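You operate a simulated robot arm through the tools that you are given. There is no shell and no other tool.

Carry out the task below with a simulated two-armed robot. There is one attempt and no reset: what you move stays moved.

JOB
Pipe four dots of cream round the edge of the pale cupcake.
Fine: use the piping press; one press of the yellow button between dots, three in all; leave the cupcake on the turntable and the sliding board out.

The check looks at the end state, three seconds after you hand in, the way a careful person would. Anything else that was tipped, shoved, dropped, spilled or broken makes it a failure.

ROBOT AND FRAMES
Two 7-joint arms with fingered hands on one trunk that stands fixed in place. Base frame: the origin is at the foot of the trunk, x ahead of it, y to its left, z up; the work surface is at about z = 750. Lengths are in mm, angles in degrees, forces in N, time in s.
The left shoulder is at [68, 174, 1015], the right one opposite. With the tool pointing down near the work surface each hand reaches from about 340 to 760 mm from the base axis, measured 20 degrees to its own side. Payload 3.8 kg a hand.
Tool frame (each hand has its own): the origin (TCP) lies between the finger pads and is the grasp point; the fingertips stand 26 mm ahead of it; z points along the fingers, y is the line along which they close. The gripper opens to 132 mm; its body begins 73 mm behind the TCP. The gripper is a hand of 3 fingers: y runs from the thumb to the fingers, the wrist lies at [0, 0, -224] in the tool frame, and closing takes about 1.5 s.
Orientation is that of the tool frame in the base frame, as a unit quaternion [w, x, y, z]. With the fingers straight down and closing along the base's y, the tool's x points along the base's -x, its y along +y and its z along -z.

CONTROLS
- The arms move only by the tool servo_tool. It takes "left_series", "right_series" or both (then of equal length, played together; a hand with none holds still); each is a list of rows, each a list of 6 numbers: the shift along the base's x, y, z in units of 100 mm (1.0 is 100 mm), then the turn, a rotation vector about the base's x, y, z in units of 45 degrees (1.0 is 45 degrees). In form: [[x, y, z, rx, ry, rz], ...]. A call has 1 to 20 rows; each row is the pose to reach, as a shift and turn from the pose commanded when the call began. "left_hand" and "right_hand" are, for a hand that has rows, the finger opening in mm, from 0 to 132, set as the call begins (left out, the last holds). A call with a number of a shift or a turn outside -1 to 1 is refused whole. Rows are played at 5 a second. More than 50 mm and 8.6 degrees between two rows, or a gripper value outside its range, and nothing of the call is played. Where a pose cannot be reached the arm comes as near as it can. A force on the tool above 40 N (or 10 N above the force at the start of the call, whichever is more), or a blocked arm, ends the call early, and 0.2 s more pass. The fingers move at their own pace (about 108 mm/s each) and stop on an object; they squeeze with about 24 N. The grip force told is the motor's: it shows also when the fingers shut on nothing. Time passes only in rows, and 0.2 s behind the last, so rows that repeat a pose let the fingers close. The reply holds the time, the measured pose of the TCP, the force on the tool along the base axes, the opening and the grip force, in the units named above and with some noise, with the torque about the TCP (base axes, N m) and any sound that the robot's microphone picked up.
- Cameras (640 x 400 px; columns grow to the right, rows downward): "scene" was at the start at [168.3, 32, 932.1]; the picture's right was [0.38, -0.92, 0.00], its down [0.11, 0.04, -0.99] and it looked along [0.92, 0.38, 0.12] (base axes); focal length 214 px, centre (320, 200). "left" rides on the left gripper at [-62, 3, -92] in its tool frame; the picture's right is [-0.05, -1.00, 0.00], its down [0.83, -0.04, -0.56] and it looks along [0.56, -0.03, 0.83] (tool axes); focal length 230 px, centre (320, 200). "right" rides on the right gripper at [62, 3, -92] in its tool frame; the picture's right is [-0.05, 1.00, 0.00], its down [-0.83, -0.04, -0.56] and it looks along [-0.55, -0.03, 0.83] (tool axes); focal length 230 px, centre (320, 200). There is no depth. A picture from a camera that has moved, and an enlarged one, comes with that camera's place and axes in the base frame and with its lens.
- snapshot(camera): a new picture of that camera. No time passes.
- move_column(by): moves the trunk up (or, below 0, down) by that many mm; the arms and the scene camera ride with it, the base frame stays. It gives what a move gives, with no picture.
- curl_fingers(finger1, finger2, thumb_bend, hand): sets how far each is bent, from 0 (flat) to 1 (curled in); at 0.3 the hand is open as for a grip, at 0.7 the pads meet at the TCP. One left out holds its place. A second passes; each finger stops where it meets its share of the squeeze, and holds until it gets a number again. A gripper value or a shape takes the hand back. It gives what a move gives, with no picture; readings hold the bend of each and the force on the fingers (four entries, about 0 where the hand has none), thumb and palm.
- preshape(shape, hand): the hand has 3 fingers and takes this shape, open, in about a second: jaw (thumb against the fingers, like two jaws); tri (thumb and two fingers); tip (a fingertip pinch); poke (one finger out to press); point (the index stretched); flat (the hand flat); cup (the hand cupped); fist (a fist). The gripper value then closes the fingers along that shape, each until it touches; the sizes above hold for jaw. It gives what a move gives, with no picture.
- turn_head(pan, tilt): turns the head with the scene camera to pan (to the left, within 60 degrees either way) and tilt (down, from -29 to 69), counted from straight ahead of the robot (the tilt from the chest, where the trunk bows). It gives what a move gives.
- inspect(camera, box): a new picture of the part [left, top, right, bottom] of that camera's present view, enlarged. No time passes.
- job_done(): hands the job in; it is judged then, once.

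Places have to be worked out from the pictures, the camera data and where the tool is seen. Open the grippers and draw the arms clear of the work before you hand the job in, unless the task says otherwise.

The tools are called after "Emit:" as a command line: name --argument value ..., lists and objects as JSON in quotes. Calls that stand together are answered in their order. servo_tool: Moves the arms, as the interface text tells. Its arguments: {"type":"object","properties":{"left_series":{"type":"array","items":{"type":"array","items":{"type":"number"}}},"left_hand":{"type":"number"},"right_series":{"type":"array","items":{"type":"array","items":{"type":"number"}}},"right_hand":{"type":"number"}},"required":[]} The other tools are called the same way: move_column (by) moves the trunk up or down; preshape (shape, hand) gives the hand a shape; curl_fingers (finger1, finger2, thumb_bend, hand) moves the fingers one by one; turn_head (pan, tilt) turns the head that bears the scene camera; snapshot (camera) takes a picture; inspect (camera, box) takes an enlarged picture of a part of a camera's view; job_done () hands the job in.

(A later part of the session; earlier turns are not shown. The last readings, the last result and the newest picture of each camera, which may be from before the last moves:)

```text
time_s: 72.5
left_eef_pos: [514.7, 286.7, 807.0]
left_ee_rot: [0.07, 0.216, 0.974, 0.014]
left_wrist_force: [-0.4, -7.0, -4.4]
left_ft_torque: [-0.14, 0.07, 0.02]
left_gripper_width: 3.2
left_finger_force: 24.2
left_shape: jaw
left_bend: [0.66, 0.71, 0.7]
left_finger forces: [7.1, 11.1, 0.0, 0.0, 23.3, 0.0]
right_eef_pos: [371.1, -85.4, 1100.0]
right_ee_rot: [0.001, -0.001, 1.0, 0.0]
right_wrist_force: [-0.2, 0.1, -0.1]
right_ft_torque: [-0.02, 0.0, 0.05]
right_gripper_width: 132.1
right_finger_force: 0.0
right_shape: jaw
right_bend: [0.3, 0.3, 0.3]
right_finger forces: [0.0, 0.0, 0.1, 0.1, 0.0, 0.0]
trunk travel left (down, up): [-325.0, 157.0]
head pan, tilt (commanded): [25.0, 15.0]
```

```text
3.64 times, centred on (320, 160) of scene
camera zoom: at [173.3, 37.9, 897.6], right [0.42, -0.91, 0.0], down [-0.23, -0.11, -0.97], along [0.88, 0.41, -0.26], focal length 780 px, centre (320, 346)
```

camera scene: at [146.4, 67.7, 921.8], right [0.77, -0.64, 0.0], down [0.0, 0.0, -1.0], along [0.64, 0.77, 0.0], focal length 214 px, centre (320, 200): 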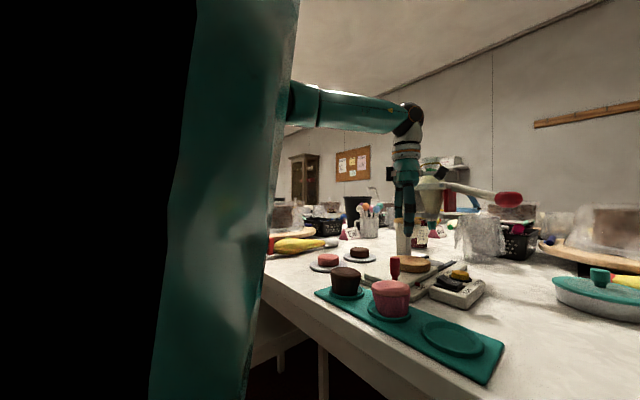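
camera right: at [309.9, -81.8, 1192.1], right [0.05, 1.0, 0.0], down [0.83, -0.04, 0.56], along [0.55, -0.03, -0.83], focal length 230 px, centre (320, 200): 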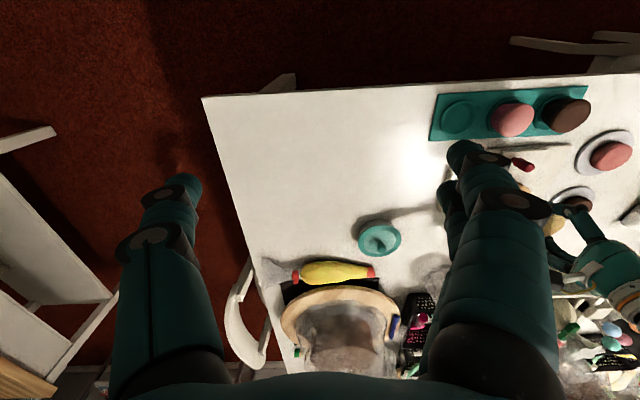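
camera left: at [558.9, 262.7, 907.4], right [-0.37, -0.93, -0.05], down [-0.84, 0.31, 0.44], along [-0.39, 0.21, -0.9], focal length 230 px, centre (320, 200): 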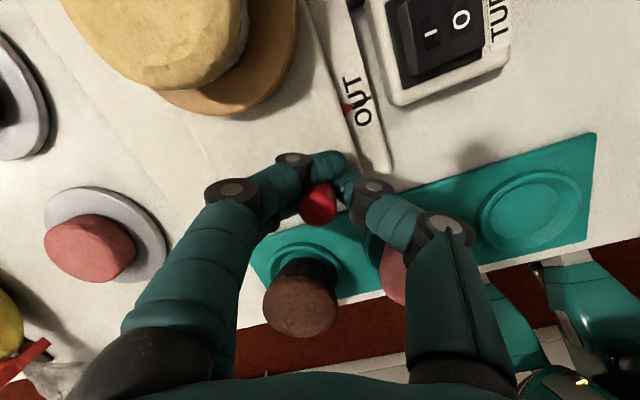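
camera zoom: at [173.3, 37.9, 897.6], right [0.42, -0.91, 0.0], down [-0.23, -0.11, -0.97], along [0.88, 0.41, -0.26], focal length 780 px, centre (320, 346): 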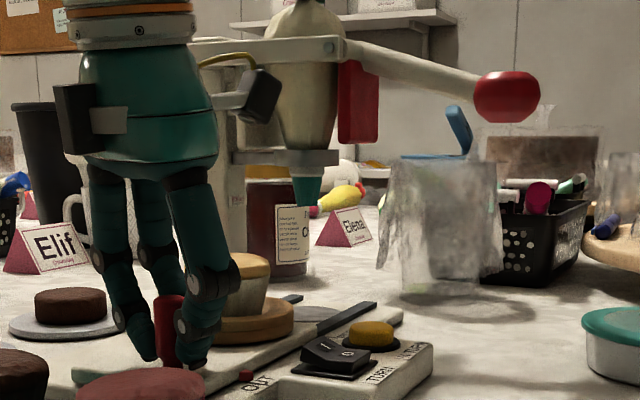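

The handle is gripped (thumb 23 N vs. fingers 18 N). I'll slide the board slowly toward +x by 70 mm and check the pointer.

Emit:
servo_tool --left_series '[[0.02, 0, 0, 0, 0, 0], [0.06, 0, 0, 0, 0, 0], [0.12, 0, 0, 0, 0, 0], [0.18, 0, 0, 0, 0, 0], [0.25, 0, 0, 0, 0, 0], [0.32, 0, 0, 0, 0, 0], [0.39, 0, 0, 0, 0, 0], [0.46, 0, 0, 0, 0, 0], [0.53, 0, 0, 0, 0, 0], [0.6, 0, 0, 0, 0, 0], [0.65, 0, 0, 0, 0, 0], [0.68, 0, 0, 0, 0, 0], [0.7, 0, 0, 0, 0, 0], [0.7, 0, 0, 0, 0, 0]]'

Emit:
snapshot --camera "left"

Emit:
inspect --camera "scene" --box '[250, 105, 390, 215]'

```text
time_s: 75.5
left_eef_pos: [584.1, 284.3, 806.1]
left_ee_rot: [0.07, 0.216, 0.974, 0.014]
left_wrist_force: [-2.0, -8.6, -4.1]
left_ft_torque: [-0.16, 0.06, 0.01]
left_gripper_width: 3.0
left_finger_force: 24.3
left_shape: jaw
left_bend: [0.66, 0.71, 0.7]
left_finger forces: [7.7, 11.5, 0.0, 0.0, 24.5, 0.0]
right_eef_pos: [371.3, -85.0, 1100.8]
right_ee_rot: [0.0, 0.0, 1.0, 0.0]
right_wrist_force: [0.6, -0.6, 0.7]
right_ft_torque: [0.02, 0.0, 0.0]
right_gripper_width: 132.1
right_finger_force: 0.0
right_shape: jaw
right_bend: [0.3, 0.3, 0.3]
right_finger forces: [0.0, 0.0, 0.0, 0.0, 0.1, 0.0]
trunk travel left (down, up): [-325.0, 157.0]
head pan, tilt (commanded): [25.0, 15.0]
```

```text
taken
camera left: at [628.8, 262.8, 907.5], right [-0.37, -0.93, -0.05], down [-0.84, 0.31, 0.44], along [-0.39, 0.21, -0.9], focal length 230 px, centre (320, 200)
```

left: 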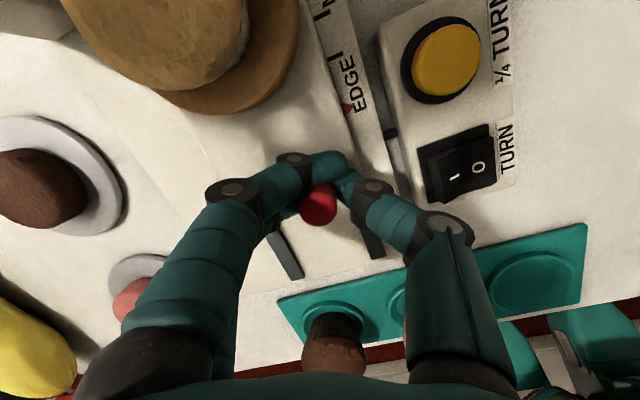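

```text
3.64 times, centred on (320, 160) of scene
camera zoom: at [173.3, 37.8, 897.7], right [0.42, -0.91, 0.0], down [-0.23, -0.11, -0.97], along [0.88, 0.41, -0.26], focal length 780 px, centre (320, 346)
```

zoom: 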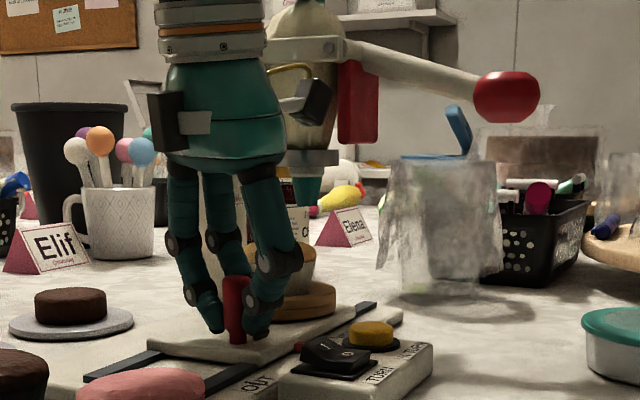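

The board slides well with the cupcake on it. I'll zoom on the pointer and the EDGE tick.

Emit:
inspect --camera "left" --box '[280, 0, 420, 140]'

```text
2.86 times, centred on (350, 70) of left
camera zoom: at [628.8, 262.8, 907.5], right [-0.37, -0.93, -0.05], down [-0.84, 0.31, 0.44], along [-0.39, 0.21, -0.9], focal length 657 px, centre (234, 571)
```

zoom: 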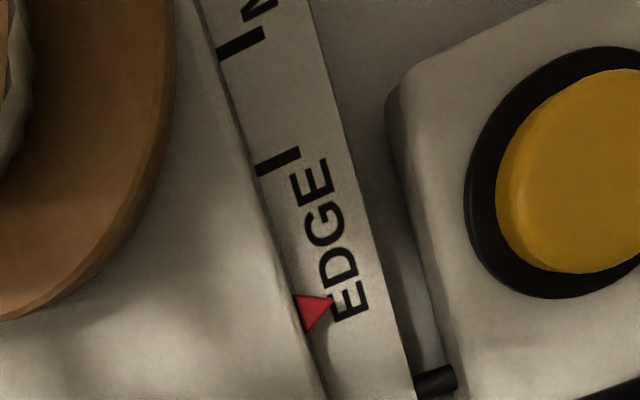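

The pointer tip is about 26 mm short of the EDGE tick. I'll slide 22 mm more and recheck.

Emit:
servo_tool --left_series '[[0.03, 0, 0, 0, 0, 0], [0.08, 0, 0, 0, 0, 0], [0.14, 0, 0, 0, 0, 0], [0.19, 0, 0, 0, 0, 0], [0.22, 0, 0, 0, 0, 0], [0.22, 0, 0, 0, 0, 0]]'

Emit:
inspect --camera "left" --box '[280, 0, 420, 140]'

Emit:
inspect --camera "scene" --box '[270, 115, 370, 205]'

```text
time_s: 76.9
left_eef_pos: [606.8, 285.7, 807.5]
left_ee_rot: [0.071, 0.216, 0.974, 0.015]
left_wrist_force: [-0.7, -6.4, -5.3]
left_ft_torque: [-0.15, 0.08, -0.01]
left_gripper_width: 2.7
left_finger_force: 24.2
left_shape: jaw
left_bend: [0.66, 0.71, 0.7]
left_finger forces: [7.7, 11.9, 0.0, 0.0, 23.9, 0.0]
right_eef_pos: [372.7, -84.8, 1099.9]
right_ee_rot: [0.0, 0.0, 1.0, 0.0]
right_wrist_force: [-0.6, -0.1, 0.8]
right_ft_torque: [0.0, 0.0, -0.02]
right_gripper_width: 131.9
right_finger_force: 0.1
right_shape: jaw
right_bend: [0.3, 0.3, 0.3]
right_finger forces: [0.0, 0.0, 0.0, 0.0, 0.0, 0.1]
trunk travel left (down, up): [-325.0, 157.0]
head pan, tilt (commanded): [25.0, 15.0]
```

```text
2.86 times, centred on (350, 70) of left
camera zoom: at [650.9, 262.7, 907.5], right [-0.37, -0.93, -0.05], down [-0.84, 0.31, 0.44], along [-0.39, 0.21, -0.9], focal length 657 px, centre (234, 571)
```

zoom: 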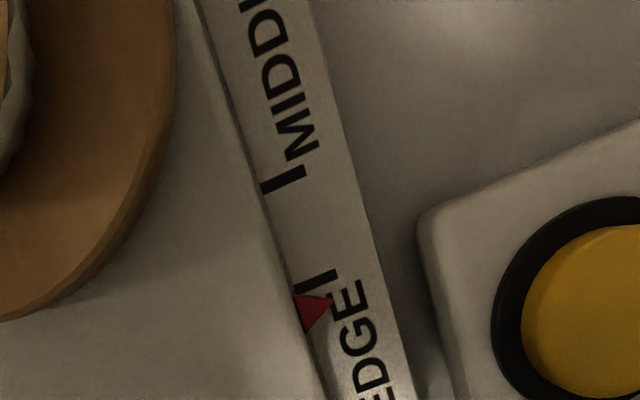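

```text
4.44 times, centred on (320, 160) of scene
camera zoom: at [173.3, 37.9, 897.6], right [0.42, -0.91, 0.0], down [-0.23, -0.11, -0.97], along [0.88, 0.41, -0.26], focal length 953 px, centre (320, 378)
```

zoom: 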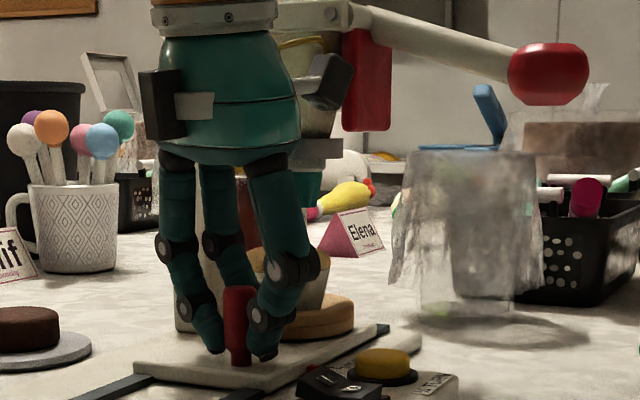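

The pointer tip is about 4.6 mm short of the EDGE tick. I'll slide 4.5 mm more.

Emit:
servo_tool --left_series '[[0.015, 0, 0, 0, 0, 0], [0.035, 0, 0, 0, 0, 0], [0.046, 0, 0, 0, 0, 0], [0.046, 0, 0, 0, 0, 0]]'

Emit:
inspect --camera "left" --box '[300, 60, 400, 140]'

Emit:
snapshot --camera "left"

```text
time_s: 77.9
left_eef_pos: [610.1, 286.6, 805.3]
left_ee_rot: [0.07, 0.216, 0.974, 0.014]
left_wrist_force: [0.9, -7.3, -5.1]
left_ft_torque: [-0.13, 0.07, -0.02]
left_gripper_width: 2.7
left_finger_force: 24.5
left_shape: jaw
left_bend: [0.66, 0.71, 0.7]
left_finger forces: [8.4, 11.7, 0.0, 0.0, 23.3, 0.1]
right_eef_pos: [372.2, -85.6, 1100.1]
right_ee_rot: [0.0, 0.0, 1.0, 0.0]
right_wrist_force: [-0.4, 1.3, -0.1]
right_ft_torque: [0.01, -0.03, 0.03]
right_gripper_width: 132.0
right_finger_force: 0.1
right_shape: jaw
right_bend: [0.3, 0.3, 0.3]
right_finger forces: [0.0, 0.1, 0.1, 0.0, 0.0, 0.1]
trunk travel left (down, up): [-325.0, 157.0]
head pan, tilt (commanded): [25.0, 15.0]
```

```text
5.00 times, centred on (350, 100) of left
camera zoom: at [654.5, 262.8, 907.6], right [-0.37, -0.93, -0.05], down [-0.84, 0.31, 0.44], along [-0.39, 0.2, -0.9], focal length 1150 px, centre (170, 700)
```

zoom: 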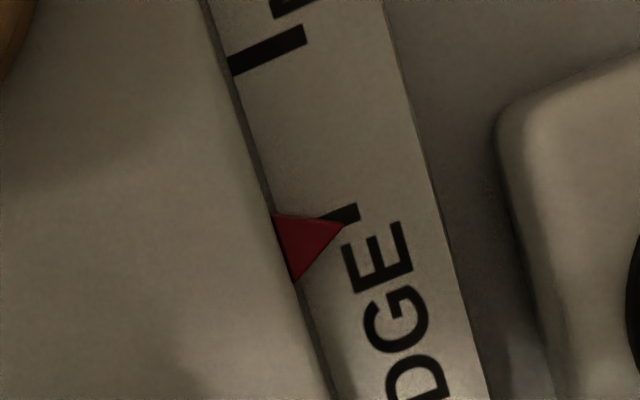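

```text
taken
camera left: at [654.5, 262.8, 907.6], right [-0.37, -0.93, -0.05], down [-0.84, 0.31, 0.44], along [-0.39, 0.2, -0.9], focal length 230 px, centre (320, 200)
```

left: 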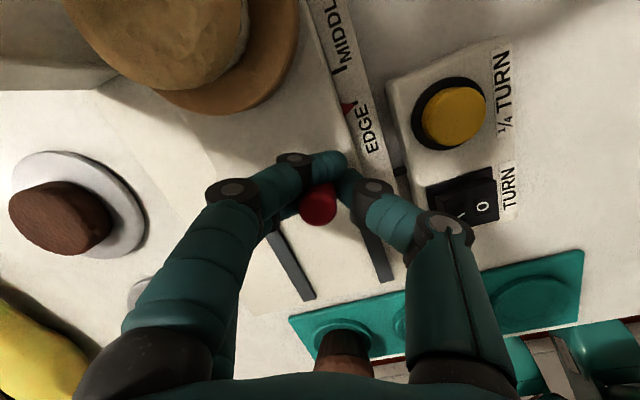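

Pointer tip is within ~1 mm of the EDGE tick. I'll nudge 1 mm more, then open the fingers just a little (to about 40) to let go of the handle.

Emit:
servo_tool --left_series '[[0.01, 0, 0, 0, 0, 0], [0.01, 0, 0, 0, 0, 0]]'

Emit:
servo_tool --left_series '[[0, 0, 0, 0, 0, 0], [0, 0, 0, 0, 0, 0], [0, 0, 0, 0, 0, 0], [0, 0, 0, 0, 0, 0]]' --left_hand 45

Emit:
inspect --camera "left" --box '[300, 60, 400, 140]'

Emit:
snapshot --camera "left"

```text
time_s: 78.5
left_eef_pos: [609.4, 286.2, 806.7]
left_ee_rot: [0.07, 0.215, 0.974, 0.014]
left_wrist_force: [1.7, -7.3, -7.6]
left_ft_torque: [-0.1, 0.05, 0.02]
left_gripper_width: 2.9
left_finger_force: 24.2
left_shape: jaw
left_bend: [0.66, 0.71, 0.7]
left_finger forces: [8.5, 11.7, 0.0, 0.0, 23.4, 0.1]
right_eef_pos: [371.8, -84.9, 1099.5]
right_ee_rot: [0.0, 0.0, 1.0, 0.0]
right_wrist_force: [-0.5, 0.6, 0.0]
right_ft_torque: [-0.01, 0.01, 0.0]
right_gripper_width: 132.2
right_finger_force: 0.1
right_shape: jaw
right_bend: [0.3, 0.3, 0.3]
right_finger forces: [0.0, 0.0, 0.0, 0.1, 0.0, 0.1]
trunk travel left (down, up): [-325.0, 157.0]
head pan, tilt (commanded): [25.0, 15.0]
```

```text
time_s: 79.5
left_eef_pos: [609.9, 285.9, 806.6]
left_ee_rot: [0.071, 0.215, 0.974, 0.015]
left_wrist_force: [-0.2, 0.5, 0.1]
left_ft_torque: [0.0, 0.01, -0.01]
left_gripper_width: 44.5
left_finger_force: 0.1
left_shape: jaw
left_bend: [0.73, 0.74, 0.7]
left_finger forces: [0.0, 0.0, 0.0, 0.0, 0.1, 0.1]
right_eef_pos: [371.1, -86.2, 1100.2]
right_ee_rot: [0.0, 0.0, 1.0, 0.001]
right_wrist_force: [0.3, 0.1, -0.5]
right_ft_torque: [0.0, -0.02, 0.02]
right_gripper_width: 132.0
right_finger_force: 0.1
right_shape: jaw
right_bend: [0.3, 0.3, 0.3]
right_finger forces: [0.0, 0.0, 0.0, 0.0, 0.1, 0.0]
trunk travel left (down, up): [-325.0, 157.0]
head pan, tilt (commanded): [25.0, 15.0]
```

```text
5.00 times, centred on (350, 100) of left
camera zoom: at [654.2, 263.5, 908.1], right [-0.37, -0.93, -0.05], down [-0.84, 0.31, 0.44], along [-0.39, 0.2, -0.9], focal length 1150 px, centre (170, 700)
```

zoom: 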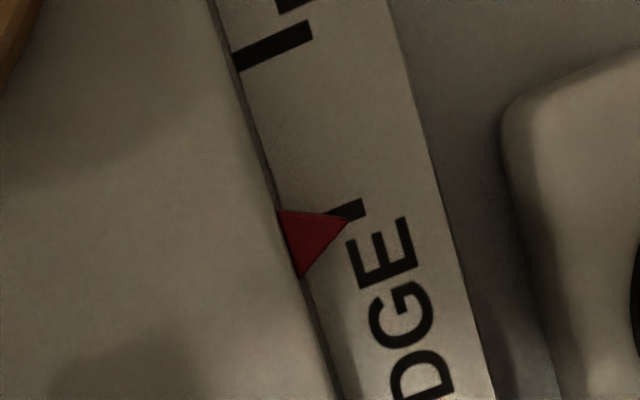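

```text
taken
camera left: at [654.2, 263.5, 908.1], right [-0.37, -0.93, -0.05], down [-0.84, 0.31, 0.44], along [-0.39, 0.2, -0.9], focal length 230 px, centre (320, 200)
```

left: 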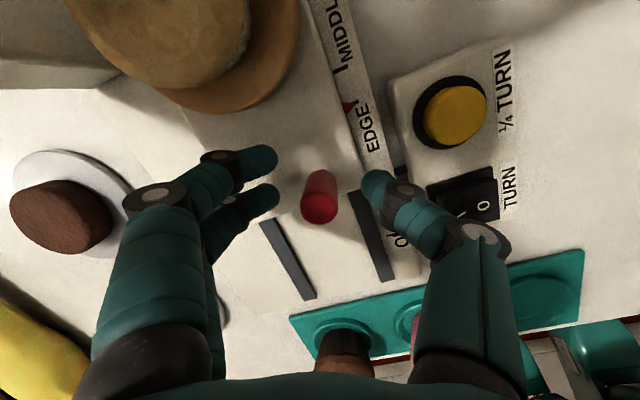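

The handle is free and the pointer sits within ~0.7 mm of the EDGE tick. I'll raise the hand clear and back off, then look at the cupcake under the nozzle.

Emit:
servo_tool --left_series '[[0, 0, 0.2, 0, 0, 0], [0, 0, 0.45, 0, 0, 0], [-0.1, 0, 0.7, 0, 0, 0], [-0.4, 0, 0.8, 0, 0, 0], [-0.7, 0, 0.9, 0, 0, 0], [-1.0, 0, 0.9, 0, 0, 0], [-1.0, 0, 0.9, 0, 0, 0]]'

Emit:
inspect --camera "scene" --box '[270, 105, 370, 205]'

Emit:
snapshot --camera "left"

Emit:
snapshot --camera "right"

```text
time_s: 81.1
left_eef_pos: [511.1, 284.0, 897.7]
left_ee_rot: [0.071, 0.215, 0.974, 0.014]
left_wrist_force: [-0.5, 0.3, -0.6]
left_ft_torque: [-0.05, 0.0, 0.01]
left_gripper_width: 44.5
left_finger_force: 0.1
left_shape: jaw
left_bend: [0.73, 0.74, 0.7]
left_finger forces: [0.1, 0.0, 0.0, 0.0, 0.1, 0.0]
right_eef_pos: [371.3, -84.4, 1099.3]
right_ee_rot: [-0.001, -0.001, 1.0, -0.001]
right_wrist_force: [0.0, 0.1, -0.2]
right_ft_torque: [-0.02, 0.0, 0.02]
right_gripper_width: 132.1
right_finger_force: 0.1
right_shape: jaw
right_bend: [0.3, 0.3, 0.3]
right_finger forces: [0.0, 0.0, 0.0, 0.0, 0.0, 0.0]
trunk travel left (down, up): [-325.0, 157.0]
head pan, tilt (commanded): [25.0, 15.0]
```

```text
4.00 times, centred on (320, 155) of scene
camera zoom: at [173.3, 38.2, 897.6], right [0.42, -0.91, 0.0], down [-0.23, -0.11, -0.97], along [0.88, 0.41, -0.26], focal length 858 px, centre (320, 380)
```

zoom: 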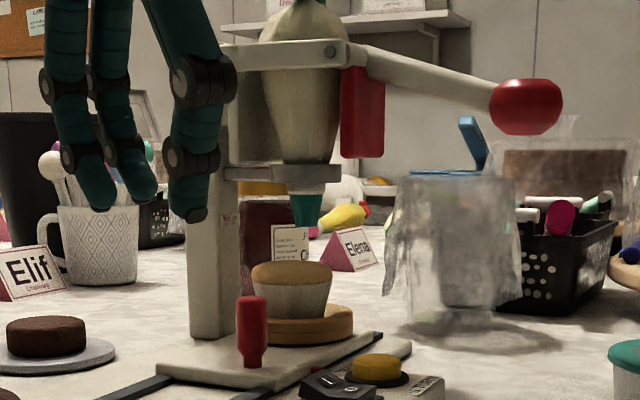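

```text
taken
camera left: at [556.5, 262.8, 997.7], right [-0.37, -0.93, -0.05], down [-0.84, 0.31, 0.44], along [-0.39, 0.2, -0.9], focal length 230 px, centre (320, 200)
```

left: 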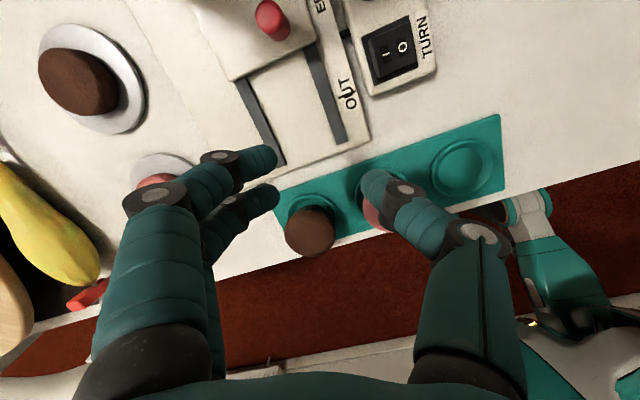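

```text
taken
camera right: at [310.1, -81.8, 1192.0], right [0.05, 1.0, 0.0], down [0.83, -0.04, 0.56], along [0.55, -0.03, -0.83], focal length 230 px, centre (320, 200)
```

right: 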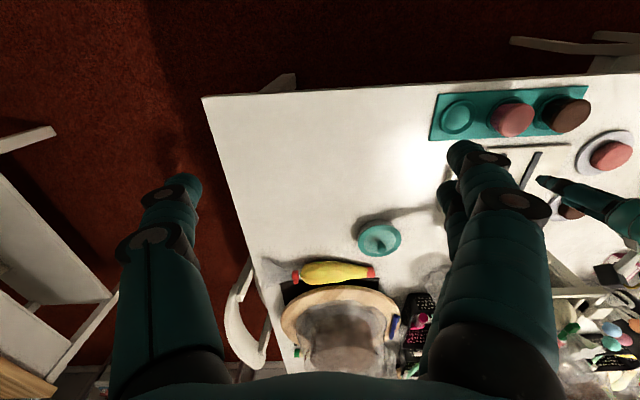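

The cupcake's edge is under the nozzle. Before working the lever I'll try the "poke" shape in free space and look at it, since it suits both the button and perhaps the lever ball (centre about [726, 157, 923]).

Emit:
preshape --hand "left" --shape "poke"

Emit:
snapshot --camera "left"

Emit:
inspect --camera "scene" --box '[200, 40, 360, 180]'

```text
time_s: 82.0
left_eef_pos: [511.5, 285.0, 897.3]
left_ee_rot: [0.069, 0.216, 0.974, 0.013]
left_wrist_force: [0.3, 0.3, -0.8]
left_ft_torque: [0.02, 0.0, 0.01]
left_gripper_width: 0.0
left_finger_force: 0.1
left_shape: poke
left_bend: [1.0, 1.0, 0.45]
left_finger forces: [0.0, 0.0, 0.1, 0.1, 0.0, 0.0]
right_eef_pos: [372.1, -85.8, 1099.0]
right_ee_rot: [0.0, 0.0, 1.0, 0.0]
right_wrist_force: [0.1, -0.3, -0.1]
right_ft_torque: [-0.03, 0.04, 0.0]
right_gripper_width: 131.9
right_finger_force: 0.0
right_shape: jaw
right_bend: [0.3, 0.3, 0.3]
right_finger forces: [0.1, 0.0, 0.1, 0.1, 0.0, 0.1]
trunk travel left (down, up): [-325.0, 157.0]
head pan, tilt (commanded): [25.0, 15.0]
```

```text
taken
camera left: at [556.7, 262.7, 997.9], right [-0.37, -0.93, -0.05], down [-0.84, 0.31, 0.44], along [-0.39, 0.21, -0.9], focal length 230 px, centre (320, 200)
```

left: 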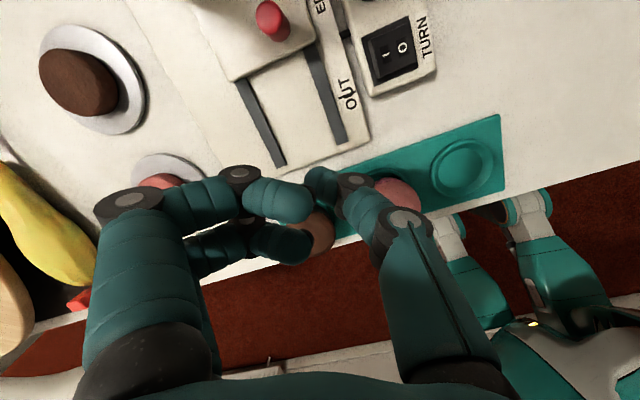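

```text
2.86 times, centred on (280, 110) of scene
camera zoom: at [173.1, 38.3, 897.7], right [0.42, -0.91, 0.0], down [-0.23, -0.11, -0.97], along [0.88, 0.41, -0.26], focal length 613 px, centre (434, 457)
```

zoom: 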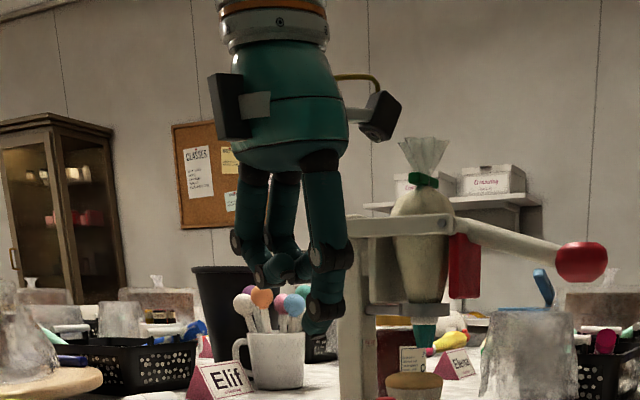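

In "poke" the thumb is the pressing digit, with its tip close to the tool axis. I'll also look at the "fist" shape for the lever.

Emit:
preshape --hand "left" --shape "fist"

Emit:
snapshot --camera "left"

Emit:
inspect --camera "scene" --box '[200, 40, 360, 180]'

```text
time_s: 82.9
left_eef_pos: [511.0, 286.1, 897.7]
left_ee_rot: [0.07, 0.216, 0.974, 0.013]
left_wrist_force: [0.4, -0.4, -0.3]
left_ft_torque: [0.03, -0.01, 0.01]
left_gripper_width: 0.0
left_finger_force: 0.1
left_shape: fist
left_bend: [1.0, 1.0, 0.54]
left_finger forces: [0.0, 0.0, 0.0, 0.0, 0.0, 0.1]
right_eef_pos: [370.6, -84.6, 1100.7]
right_ee_rot: [0.0, 0.0, 1.0, 0.0]
right_wrist_force: [0.6, 0.2, -0.5]
right_ft_torque: [0.03, 0.0, -0.01]
right_gripper_width: 131.9
right_finger_force: 0.0
right_shape: jaw
right_bend: [0.3, 0.3, 0.3]
right_finger forces: [0.0, 0.1, 0.1, 0.0, 0.1, 0.0]
trunk travel left (down, up): [-325.0, 157.0]
head pan, tilt (commanded): [25.0, 15.0]
```

```text
taken
camera left: at [556.7, 262.7, 997.9], right [-0.37, -0.93, -0.05], down [-0.84, 0.31, 0.44], along [-0.39, 0.21, -0.9], focal length 230 px, centre (320, 200)
```

left: 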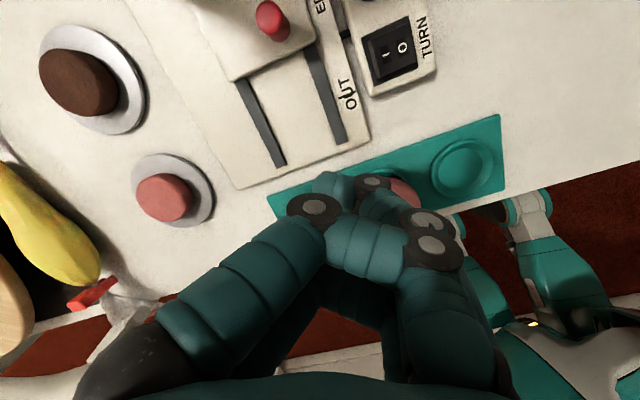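

```text
2.86 times, centred on (280, 110) of scene
camera zoom: at [173.1, 38.3, 897.7], right [0.42, -0.91, 0.0], down [-0.23, -0.11, -0.97], along [0.88, 0.41, -0.26], focal length 613 px, centre (434, 457)
```

zoom: 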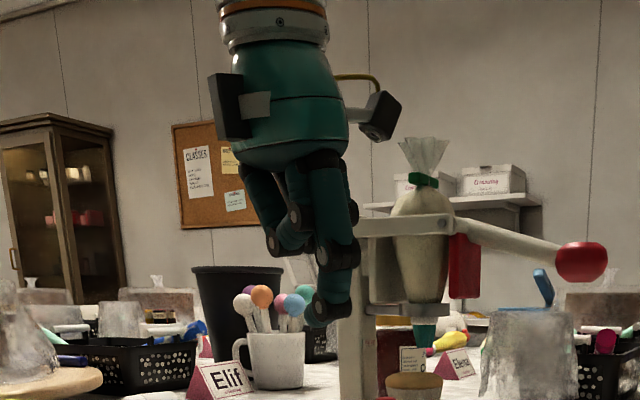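

The fist is compact with the folded digits braced together, good for pressing the lever from above. I'll raise the hand, remove the small tilt, and move toward y≈160 in front of the lever, well back from it.

Emit:
servo_tool --left_series '[[-0.05, -0.1, 0.25, 0, 0.09, 0], [-0.1, -0.3, 0.5, 0, 0.18, 0], [-0.1, -0.6, 0.8, 0, 0.18, 0], [-0.1, -0.85, 1.0, 0, 0.18, 0], [-0.1, -1.0, 1.0, 0, 0.18, 0], [-0.1, -1.0, 1.0, 0, 0.18, 0]]'

Emit:
servo_tool --left_series '[[0, -0.1, 0, 0, 0, 0.17], [0, -0.2, 0, 0, 0, 0.34], [0, -0.25, 0, 0, 0, 0.5], [0, -0.27, 0, 0, 0, 0.55], [0, -0.27, 0, 0, 0, 0.55]]'

Emit:
servo_tool --left_series '[[0, 0, 0, 0, -0.17, 0], [0, 0, 0, 0, -0.34, 0], [0, 0, 0, 0, -0.51, 0], [0, 0, 0, 0, -0.68, 0], [0, 0, 0, 0, -0.85, 0], [0, 0, 0, 0, -1.0, 0], [0, 0, 0, 0, -1.0, 0]]'

Emit:
snapshot --camera "scene"

Emit:
snapshot --camera "left"

```text
time_s: 84.3
left_eef_pos: [502.4, 194.3, 996.9]
left_ee_rot: [0.002, 0.215, 0.977, -0.001]
left_wrist_force: [0.7, -0.3, -0.8]
left_ft_torque: [-0.01, -0.04, 0.0]
left_gripper_width: 0.1
left_finger_force: 0.0
left_shape: fist
left_bend: [1.0, 1.0, 0.54]
left_finger forces: [0.1, 0.1, 0.0, 0.0, 0.0, 0.0]
left hand out of reach, approached as far as the arm can: row 5, 6
right_eef_pos: [371.4, -84.6, 1100.4]
right_ee_rot: [0.0, 0.001, 1.0, -0.001]
right_wrist_force: [0.1, 0.3, -0.7]
right_ft_torque: [-0.02, -0.03, 0.03]
right_gripper_width: 132.0
right_finger_force: 0.2
right_shape: jaw
right_bend: [0.3, 0.3, 0.3]
right_finger forces: [0.0, 0.1, 0.0, 0.0, 0.1, 0.0]
trunk travel left (down, up): [-325.0, 157.0]
head pan, tilt (commanded): [25.0, 15.0]
```

```text
time_s: 85.5
left_eef_pos: [508.0, 201.8, 1004.5]
left_ee_rot: [0.001, 0.006, 1.0, 0.0]
left_wrist_force: [-0.3, -0.3, 0.4]
left_ft_torque: [0.03, 0.0, -0.04]
left_gripper_width: 0.0
left_finger_force: 0.0
left_shape: fist
left_bend: [1.0, 1.0, 0.54]
left_finger forces: [0.1, 0.1, 0.0, 0.2, 0.1, 0.0]
left hand out of reach, approached as far as the arm can: row 1, 2, 3, 4, 5
right_eef_pos: [371.7, -84.7, 1100.1]
right_ee_rot: [0.0, -0.001, 1.0, 0.0]
right_wrist_force: [-0.4, 0.2, -0.2]
right_ft_torque: [0.0, 0.02, 0.02]
right_gripper_width: 131.7
right_finger_force: 0.1
right_shape: jaw
right_bend: [0.3, 0.3, 0.3]
right_finger forces: [0.0, 0.0, 0.0, 0.1, 0.0, 0.0]
trunk travel left (down, up): [-325.0, 157.0]
head pan, tilt (commanded): [25.0, 15.0]
```

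```text
time_s: 87.1
left_eef_pos: [508.8, 202.5, 1004.5]
left_ee_rot: [0.384, 0.001, 0.923, -0.001]
left_wrist_force: [0.0, 0.4, -0.4]
left_ft_torque: [0.01, 0.0, 0.03]
left_gripper_width: 0.1
left_finger_force: 0.0
left_shape: fist
left_bend: [1.0, 1.0, 0.54]
left_finger forces: [0.1, 0.0, 0.1, 0.0, 0.0, 0.1]
right_eef_pos: [371.7, -84.7, 1099.2]
right_ee_rot: [0.0, 0.001, 1.0, 0.0]
right_wrist_force: [1.0, -0.1, 0.6]
right_ft_torque: [-0.01, 0.0, 0.01]
right_gripper_width: 131.8
right_finger_force: 0.1
right_shape: jaw
right_bend: [0.3, 0.3, 0.3]
right_finger forces: [0.1, 0.1, 0.0, 0.0, 0.0, 0.0]
trunk travel left (down, up): [-325.0, 157.0]
head pan, tilt (commanded): [25.0, 15.0]
```

```text
taken
camera scene: at [173.1, 38.3, 897.7], right [0.42, -0.91, 0.0], down [-0.23, -0.11, -0.97], along [0.88, 0.41, -0.26], focal length 214 px, centre (320, 200)
```

scene: 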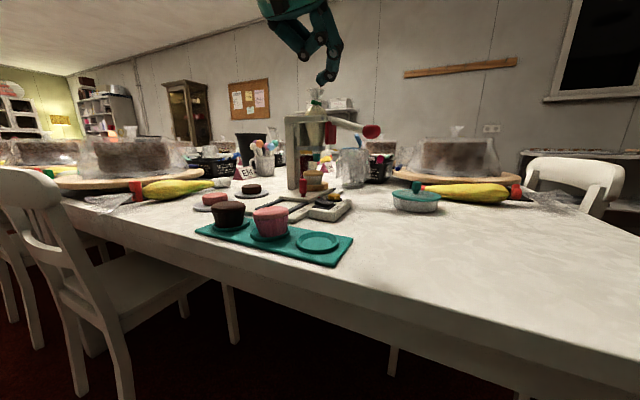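

```text
taken
camera left: at [487.8, 204.9, 1114.6], right [0.03, -1.0, 0.04], down [-0.98, -0.04, -0.2], along [0.2, -0.03, -0.98], focal length 230 px, centre (320, 200)
```

left: 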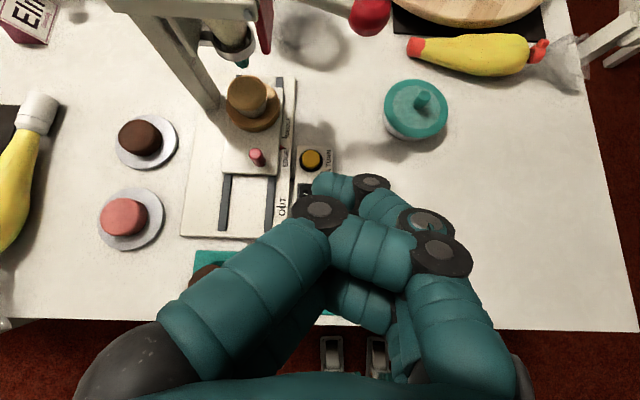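

At 45° forward tilt the hand moves freely; the ball appears at about [724, 155, 923]. I'll move in front of and above the lever ball, staying at z≈1000.

Emit:
servo_tool --left_series '[[0.2, -0.1, 0, 0, 0, 0], [0.4, -0.2, 0, 0, 0, 0], [0.6, -0.3, 0, 0, 0, 0], [0.8, -0.4, 0, 0, 0, 0], [1.0, -0.47, 0, 0, 0, 0], [1.0, -0.47, 0, 0, 0, 0]]'

Emit:
servo_tool --left_series '[[0.2, 0, 0, 0, 0, 0], [0.4, 0, 0, 0, 0, 0], [0.6, 0, 0, 0, 0, 0], [0.8, 0, 0, 0, 0, 0], [0.8, 0, 0, 0, 0, 0]]'

Emit:
snapshot --camera "left"

Emit:
inspect --camera "scene" --box '[270, 60, 430, 200]'

```text
time_s: 88.5
left_eef_pos: [609.3, 155.3, 1004.7]
left_ee_rot: [0.384, 0.001, 0.923, 0.0]
left_wrist_force: [-0.2, 0.4, -0.5]
left_ft_torque: [0.01, 0.03, 0.04]
left_gripper_width: 0.0
left_finger_force: 0.0
left_shape: fist
left_bend: [1.0, 1.0, 0.54]
left_finger forces: [0.0, 0.1, 0.0, 0.0, 0.0, 0.1]
right_eef_pos: [370.8, -84.9, 1101.0]
right_ee_rot: [0.001, 0.0, 1.0, 0.0]
right_wrist_force: [-0.1, 0.4, -0.1]
right_ft_torque: [-0.03, 0.04, 0.0]
right_gripper_width: 132.2
right_finger_force: 0.1
right_shape: jaw
right_bend: [0.3, 0.3, 0.3]
right_finger forces: [0.0, 0.1, 0.1, 0.0, 0.0, 0.0]
trunk travel left (down, up): [-325.0, 157.0]
head pan, tilt (commanded): [25.0, 15.0]
```

```text
time_s: 89.7
left_eef_pos: [654.4, 179.6, 1002.5]
left_ee_rot: [0.384, 0.001, 0.923, 0.0]
left_wrist_force: [-0.2, -0.1, 0.3]
left_ft_torque: [0.04, -0.01, 0.03]
left_gripper_width: 0.2
left_finger_force: 0.0
left_shape: fist
left_bend: [1.0, 1.0, 0.54]
left_finger forces: [0.0, 0.0, 0.0, 0.0, 0.0, 0.1]
left hand out of reach, approached as far as the arm can: row 1, 2, 3, 4, 5
right_eef_pos: [371.5, -85.8, 1100.4]
right_ee_rot: [-0.001, 0.0, 1.0, 0.0]
right_wrist_force: [-0.1, -1.0, 0.3]
right_ft_torque: [0.01, -0.03, -0.01]
right_gripper_width: 132.0
right_finger_force: 0.0
right_shape: jaw
right_bend: [0.3, 0.3, 0.3]
right_finger forces: [0.0, 0.0, 0.0, 0.1, 0.0, 0.0]
trunk travel left (down, up): [-325.0, 157.0]
head pan, tilt (commanded): [25.0, 15.0]
```

```text
taken
camera left: at [634.2, 182.1, 1112.5], right [0.03, -1.0, 0.04], down [-0.98, -0.04, -0.2], along [0.2, -0.03, -0.98], focal length 230 px, centre (320, 200)
```

left: 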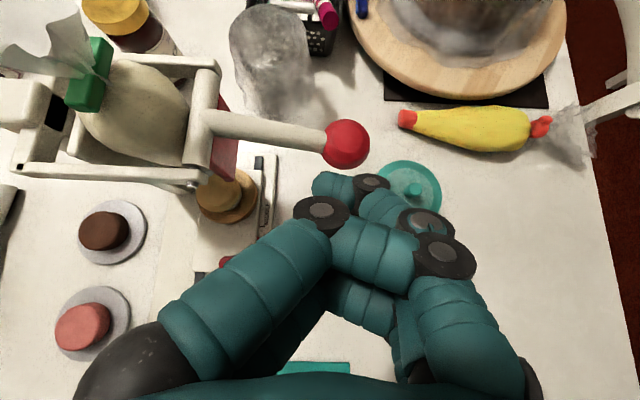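

```text
2.86 times, centred on (350, 130) of scene
camera zoom: at [173.1, 38.2, 897.7], right [0.42, -0.91, 0.0], down [-0.23, -0.11, -0.97], along [0.88, 0.41, -0.26], focal length 613 px, centre (234, 400)
```

zoom: 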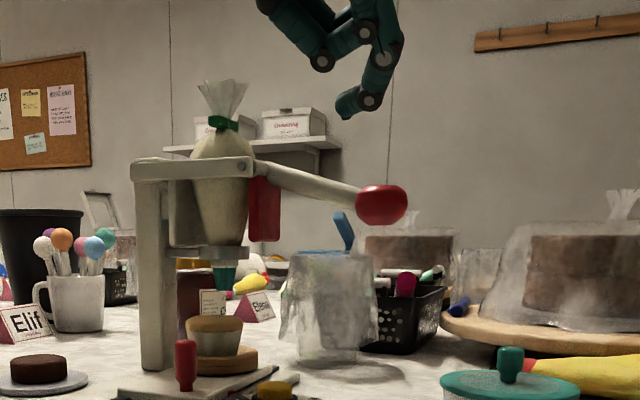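

At this height the reach ends near x=654. I'll look at the arm's posture again to decide how to gain reach.

Emit:
turn_head --pan 40 --tilt -8

Emit:
snapshot --camera "scene"

```text
time_s: 90.6
left_eef_pos: [654.7, 179.4, 1003.0]
left_ee_rot: [0.384, 0.002, 0.923, -0.001]
left_wrist_force: [0.0, -0.1, 0.3]
left_ft_torque: [0.01, 0.01, -0.01]
left_gripper_width: 0.2
left_finger_force: 0.0
left_shape: fist
left_bend: [1.0, 1.0, 0.54]
left_finger forces: [0.0, 0.0, 0.0, 0.0, 0.1, 0.1]
right_eef_pos: [372.0, -85.2, 1100.8]
right_ee_rot: [-0.001, -0.001, 1.0, 0.0]
right_wrist_force: [0.0, -0.2, 0.3]
right_ft_torque: [-0.01, 0.03, 0.02]
right_gripper_width: 132.0
right_finger_force: 0.2
right_shape: jaw
right_bend: [0.3, 0.3, 0.3]
right_finger forces: [0.1, 0.1, 0.1, 0.0, 0.0, 0.0]
trunk travel left (down, up): [-325.0, 157.0]
head pan, tilt (commanded): [40.0, -8.0]
```

```text
taken
camera scene: at [154.1, 53.8, 934.0], right [0.64, -0.77, 0.0], down [0.11, 0.09, -0.99], along [0.76, 0.64, 0.14], focal length 214 px, centre (320, 200)
```

scene: 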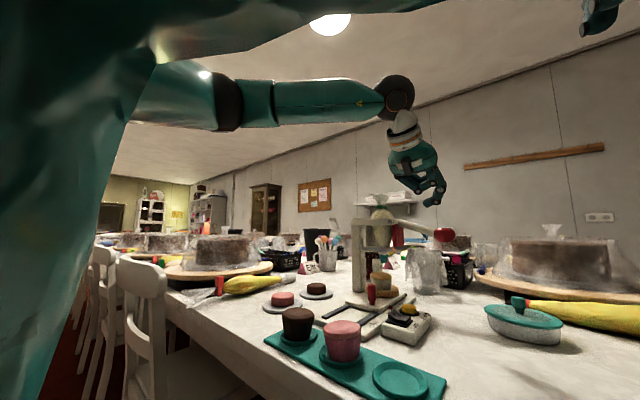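

The arm still has spare length here, so the wrist/forearm posture is the limit with the hand at 45°. Pointing the hand nearly level (fingers toward +x) needs much less; the fist's underside can then press the ball from above. I'll back up a little and tilt a further 40°.

Emit:
servo_tool --left_series '[[-0.2, -0.05, 0, 0, 0, 0], [-0.4, -0.1, 0, 0, 0, 0], [-0.5, -0.1, 0, 0, -0.17, 0], [-0.5, -0.1, 0, 0, -0.34, 0], [-0.5, -0.1, 0, 0, -0.51, 0], [-0.5, -0.1, 0, 0, -0.68, 0], [-0.5, -0.1, 0, 0, -0.85, 0], [-0.5, -0.1, 0, 0, -0.89, 0], [-0.5, -0.1, 0, 0, -0.89, 0]]'

Emit:
turn_head --pan 20 --tilt 8

Emit:
snapshot --camera "scene"

Emit:
snapshot --camera "left"

```text
time_s: 92.6
left_eef_pos: [601.0, 167.7, 1020.5]
left_ee_rot: [0.674, -0.001, 0.739, 0.003]
left_wrist_force: [-0.3, -0.6, -0.5]
left_ft_torque: [-0.01, 0.02, 0.01]
left_gripper_width: 0.0
left_finger_force: 0.0
left_shape: fist
left_bend: [1.0, 1.0, 0.54]
left_finger forces: [0.0, 0.0, 0.0, 0.0, 0.1, 0.1]
left hand out of reach, approached as far as the arm can: row 7, 8, 9
right_eef_pos: [371.8, -85.1, 1100.6]
right_ee_rot: [0.0, 0.0, 1.0, 0.0]
right_wrist_force: [-0.4, 1.0, 0.0]
right_ft_torque: [-0.01, -0.02, -0.04]
right_gripper_width: 131.9
right_finger_force: 0.1
right_shape: jaw
right_bend: [0.3, 0.3, 0.3]
right_finger forces: [0.0, 0.1, 0.0, 0.1, 0.0, 0.1]
trunk travel left (down, up): [-325.0, 157.0]
head pan, tilt (commanded): [40.0, -8.0]
```

```text
time_s: 93.4
left_eef_pos: [600.1, 168.0, 1021.6]
left_ee_rot: [0.673, 0.001, 0.74, 0.001]
left_wrist_force: [0.0, -0.2, 1.1]
left_ft_torque: [0.0, 0.03, 0.0]
left_gripper_width: 0.0
left_finger_force: 0.0
left_shape: fist
left_bend: [1.0, 1.0, 0.54]
left_finger forces: [0.0, 0.0, 0.1, 0.0, 0.0, 0.0]
right_eef_pos: [371.6, -84.2, 1100.3]
right_ee_rot: [0.0, 0.0, 1.0, 0.0]
right_wrist_force: [-0.2, 0.2, 0.3]
right_ft_torque: [-0.01, 0.01, 0.01]
right_gripper_width: 131.7
right_finger_force: 0.1
right_shape: jaw
right_bend: [0.3, 0.3, 0.3]
right_finger forces: [0.0, 0.0, 0.0, 0.1, 0.0, 0.0]
trunk travel left (down, up): [-325.0, 157.0]
head pan, tilt (commanded): [20.0, 8.0]
```

```text
taken
camera scene: at [175.5, 30.6, 909.1], right [0.34, -0.94, 0.0], down [-0.13, -0.05, -0.99], along [0.93, 0.34, -0.14], focal length 214 px, centre (320, 200)
```

scene: 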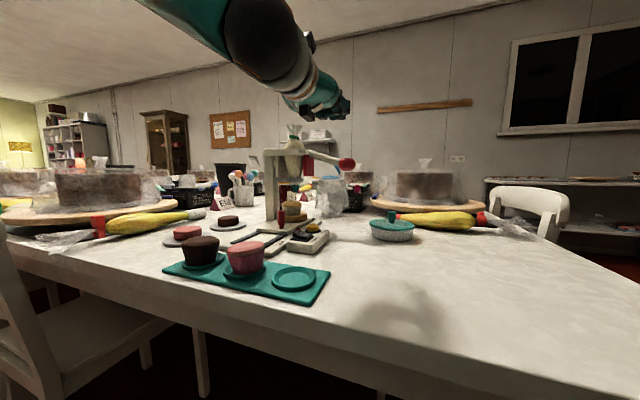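

```text
taken
camera left: at [515.3, 170.0, 1091.7], right [0.01, -1.0, 0.05], down [-0.63, -0.04, -0.78], along [0.78, -0.02, -0.63], focal length 230 px, centre (320, 200)
```

left: 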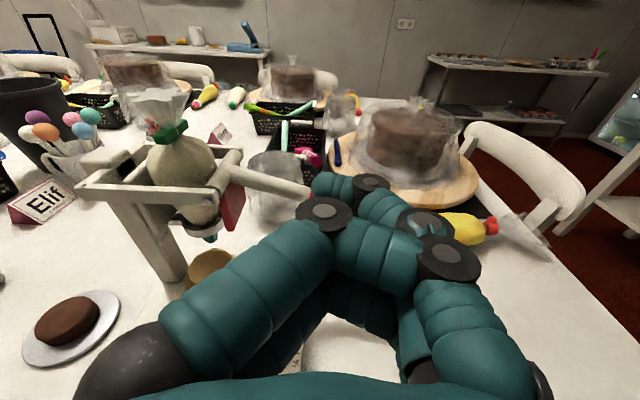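

The hand is now nearly level, pointing at +x. I'll move it forward over the ball at z≈1000, then look.

Emit:
servo_tool --left_series '[[0.2, -0.03, -0.05, 0, 0, 0], [0.4, -0.06, -0.1, 0, 0, 0], [0.6, -0.09, -0.15, 0, 0, 0], [0.8, -0.11, -0.2, 0, 0, 0], [1.0, -0.11, -0.2, 0, 0, 0], [1.0, -0.11, -0.2, 0, 0, 0]]'

Emit:
snapshot --camera "left"

Emit:
snapshot --camera "scene"

```text
time_s: 94.8
left_eef_pos: [676.2, 169.3, 1040.9]
left_ee_rot: [0.672, 0.002, 0.74, 0.0]
left_wrist_force: [-0.3, -0.5, -0.6]
left_ft_torque: [-0.02, 0.0, -0.02]
left_gripper_width: 0.1
left_finger_force: 0.0
left_shape: fist
left_bend: [1.0, 1.0, 0.54]
left_finger forces: [0.0, 0.0, 0.0, 0.0, 0.0, 0.1]
left hand out of reach, approached as far as the arm can: row 1, 2, 3, 4, 5, 6
right_eef_pos: [372.3, -84.3, 1098.8]
right_ee_rot: [0.0, 0.0, 1.0, 0.0]
right_wrist_force: [0.4, -0.8, 0.0]
right_ft_torque: [-0.01, 0.01, -0.03]
right_gripper_width: 131.9
right_finger_force: 0.1
right_shape: jaw
right_bend: [0.3, 0.3, 0.3]
right_finger forces: [0.1, 0.0, 0.0, 0.1, 0.1, 0.0]
trunk travel left (down, up): [-325.0, 157.0]
head pan, tilt (commanded): [20.0, 8.0]
```

```text
taken
camera left: at [589.4, 172.8, 1111.5], right [0.0, -1.0, 0.05], down [-0.63, -0.04, -0.78], along [0.78, -0.03, -0.63], focal length 230 px, centre (320, 200)
```

left: 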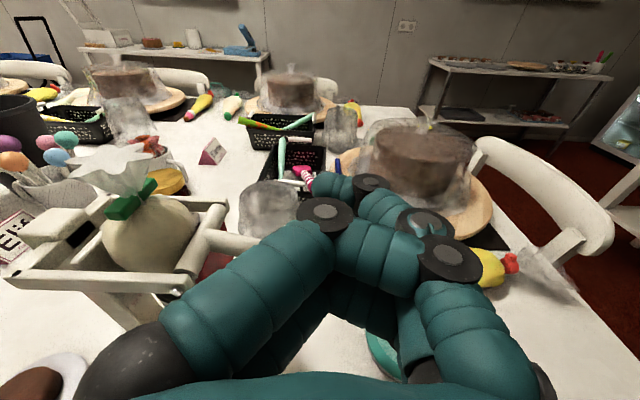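

```text
taken
camera scene: at [175.5, 30.5, 909.0], right [0.34, -0.94, 0.0], down [-0.13, -0.05, -0.99], along [0.93, 0.34, -0.14], focal length 214 px, centre (320, 200)
```

scene: 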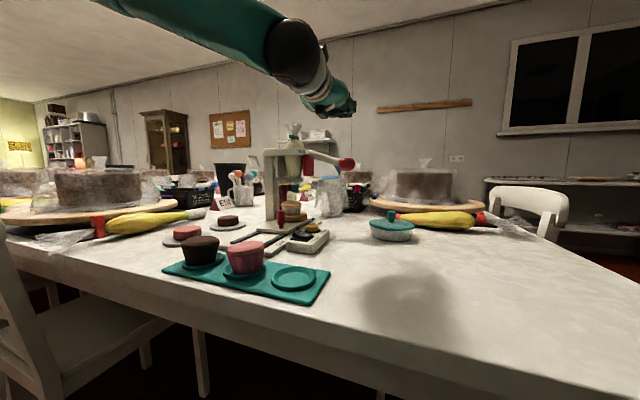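

Level pointing pushes the hand upward, so that is the opposite end of the wrist range. I'll go back to about 45° tilt in an unconstrained spot, then raise the trunk so the shoulder is higher relative to the lever.

Emit:
servo_tool --left_series '[[-0.3, 0.03, 0, 0, 0.17, 0], [-0.6, 0.06, 0, 0, 0.34, 0], [-0.9, 0.1, -0.1, 0, 0.51, 0], [-1.0, 0.1, -0.2, 0, 0.68, 0], [-1.0, 0.1, -0.3, 0, 0.85, 0], [-1.0, 0.1, -0.3, 0, 0.88, 0], [-1.0, 0.1, -0.3, 0, 0.88, 0]]'

Emit:
servo_tool --left_series '[[-0.3, 0.1, 0, 0, 0, 0], [-0.5, 0.1, -0.1, 0, 0, 0], [-0.5, 0.1, -0.2, 0, 0, 0], [-0.5, 0.1, -0.2, 0, 0, 0]]'

Emit:
snapshot --camera "scene"

```text
time_s: 96.4
left_eef_pos: [575.1, 180.2, 1009.8]
left_ee_rot: [0.387, 0.002, 0.922, 0.0]
left_wrist_force: [0.6, 0.5, 0.2]
left_ft_torque: [0.02, -0.01, 0.01]
left_gripper_width: 0.0
left_finger_force: 0.1
left_shape: fist
left_bend: [1.0, 1.0, 0.54]
left_finger forces: [0.0, 0.0, 0.1, 0.0, 0.1, 0.0]
right_eef_pos: [370.5, -84.7, 1100.4]
right_ee_rot: [0.0, 0.0, 1.0, 0.0]
right_wrist_force: [-0.5, 0.3, -0.4]
right_ft_torque: [-0.02, 0.0, 0.02]
right_gripper_width: 132.0
right_finger_force: 0.0
right_shape: jaw
right_bend: [0.3, 0.3, 0.3]
right_finger forces: [0.1, 0.0, 0.0, 0.0, 0.0, 0.1]
trunk travel left (down, up): [-325.0, 157.0]
head pan, tilt (commanded): [20.0, 8.0]
```

```text
time_s: 97.4
left_eef_pos: [523.7, 190.8, 990.5]
left_ee_rot: [0.387, 0.001, 0.922, 0.0]
left_wrist_force: [-0.4, 0.2, 0.4]
left_ft_torque: [-0.03, 0.0, 0.01]
left_gripper_width: 0.0
left_finger_force: 0.0
left_shape: fist
left_bend: [1.0, 1.0, 0.54]
left_finger forces: [0.1, 0.0, 0.0, 0.0, 0.0, 0.1]
right_eef_pos: [371.6, -84.6, 1100.0]
right_ee_rot: [0.0, 0.0, 1.0, 0.0]
right_wrist_force: [0.1, -0.2, -0.5]
right_ft_torque: [0.0, -0.03, -0.03]
right_gripper_width: 131.8
right_finger_force: 0.1
right_shape: jaw
right_bend: [0.3, 0.3, 0.3]
right_finger forces: [0.0, 0.1, 0.0, 0.0, 0.1, 0.0]
trunk travel left (down, up): [-325.0, 157.0]
head pan, tilt (commanded): [20.0, 8.0]
```

```text
taken
camera scene: at [175.5, 30.5, 909.0], right [0.34, -0.94, 0.0], down [-0.13, -0.05, -0.99], along [0.93, 0.34, -0.14], focal length 214 px, centre (320, 200)
```

scene: 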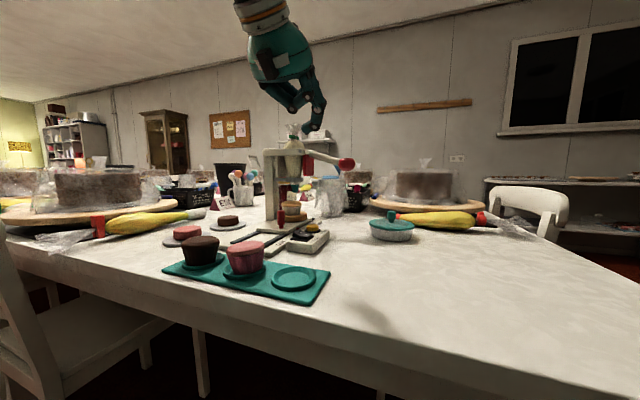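

Unconstrained here. Before raising the trunk, I'll test going forward at a lower height (z≈960), in front of the ball.

Emit:
servo_tool --left_series '[[0.25, -0.1, -0.1, 0, 0, 0], [0.5, -0.2, -0.2, 0, 0, 0], [0.75, -0.28, -0.25, 0, 0, 0], [1.0, -0.32, -0.25, 0, 0, 0], [1.0, -0.32, -0.25, 0, 0, 0]]'

Emit:
servo_tool --left_series '[[0.1, 0, 0, 0, 0, 0], [0.25, 0, 0, 0, 0, 0], [0.4, 0, 0, 0, 0, 0], [0.4, 0, 0, 0, 0, 0]]'

Emit:
snapshot --camera "scene"

```text
time_s: 98.6
left_eef_pos: [624.5, 158.9, 965.7]
left_ee_rot: [0.389, 0.001, 0.921, 0.001]
left_wrist_force: [0.3, -0.5, 0.0]
left_ft_torque: [-0.02, 0.03, 0.01]
left_gripper_width: 0.0
left_finger_force: 0.1
left_shape: fist
left_bend: [1.0, 1.0, 0.54]
left_finger forces: [0.0, 0.0, 0.1, 0.0, 0.1, 0.0]
right_eef_pos: [371.2, -85.9, 1100.3]
right_ee_rot: [0.0, 0.0, 1.0, -0.001]
right_wrist_force: [0.1, 0.8, 0.3]
right_ft_torque: [0.0, -0.05, -0.01]
right_gripper_width: 132.0
right_finger_force: 0.1
right_shape: jaw
right_bend: [0.3, 0.3, 0.3]
right_finger forces: [0.0, 0.1, 0.0, 0.0, 0.0, 0.0]
trunk travel left (down, up): [-325.0, 157.0]
head pan, tilt (commanded): [20.0, 8.0]
```

```text
time_s: 99.6
left_eef_pos: [634.4, 165.2, 965.5]
left_ee_rot: [0.387, 0.002, 0.922, -0.001]
left_wrist_force: [-0.3, -0.1, 0.2]
left_ft_torque: [-0.02, 0.0, 0.0]
left_gripper_width: 0.0
left_finger_force: 0.0
left_shape: fist
left_bend: [1.0, 1.0, 0.54]
left_finger forces: [0.0, 0.0, 0.1, 0.0, 0.1, 0.0]
left hand out of reach, approached as far as the arm can: row 1, 2, 3, 4
right_eef_pos: [371.3, -85.1, 1099.9]
right_ee_rot: [0.0, 0.0, 1.0, 0.0]
right_wrist_force: [0.5, 0.1, 1.0]
right_ft_torque: [0.0, -0.01, -0.01]
right_gripper_width: 131.9
right_finger_force: 0.0
right_shape: jaw
right_bend: [0.3, 0.3, 0.3]
right_finger forces: [0.0, 0.0, 0.1, 0.0, 0.1, 0.0]
trunk travel left (down, up): [-325.0, 157.0]
head pan, tilt (commanded): [20.0, 8.0]
```

```text
taken
camera scene: at [175.5, 30.5, 909.1], right [0.34, -0.94, 0.0], down [-0.13, -0.05, -0.99], along [0.93, 0.34, -0.14], focal length 214 px, centre (320, 200)
```

scene: 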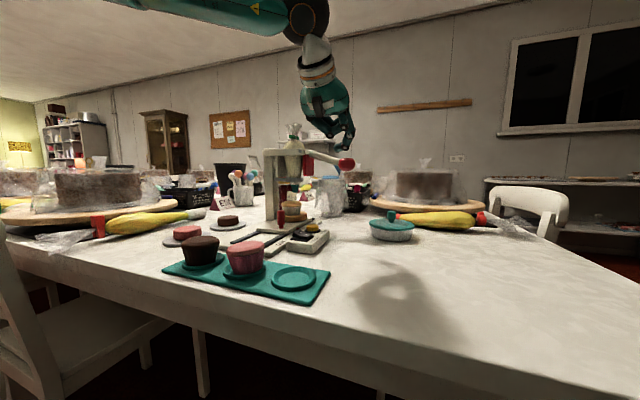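

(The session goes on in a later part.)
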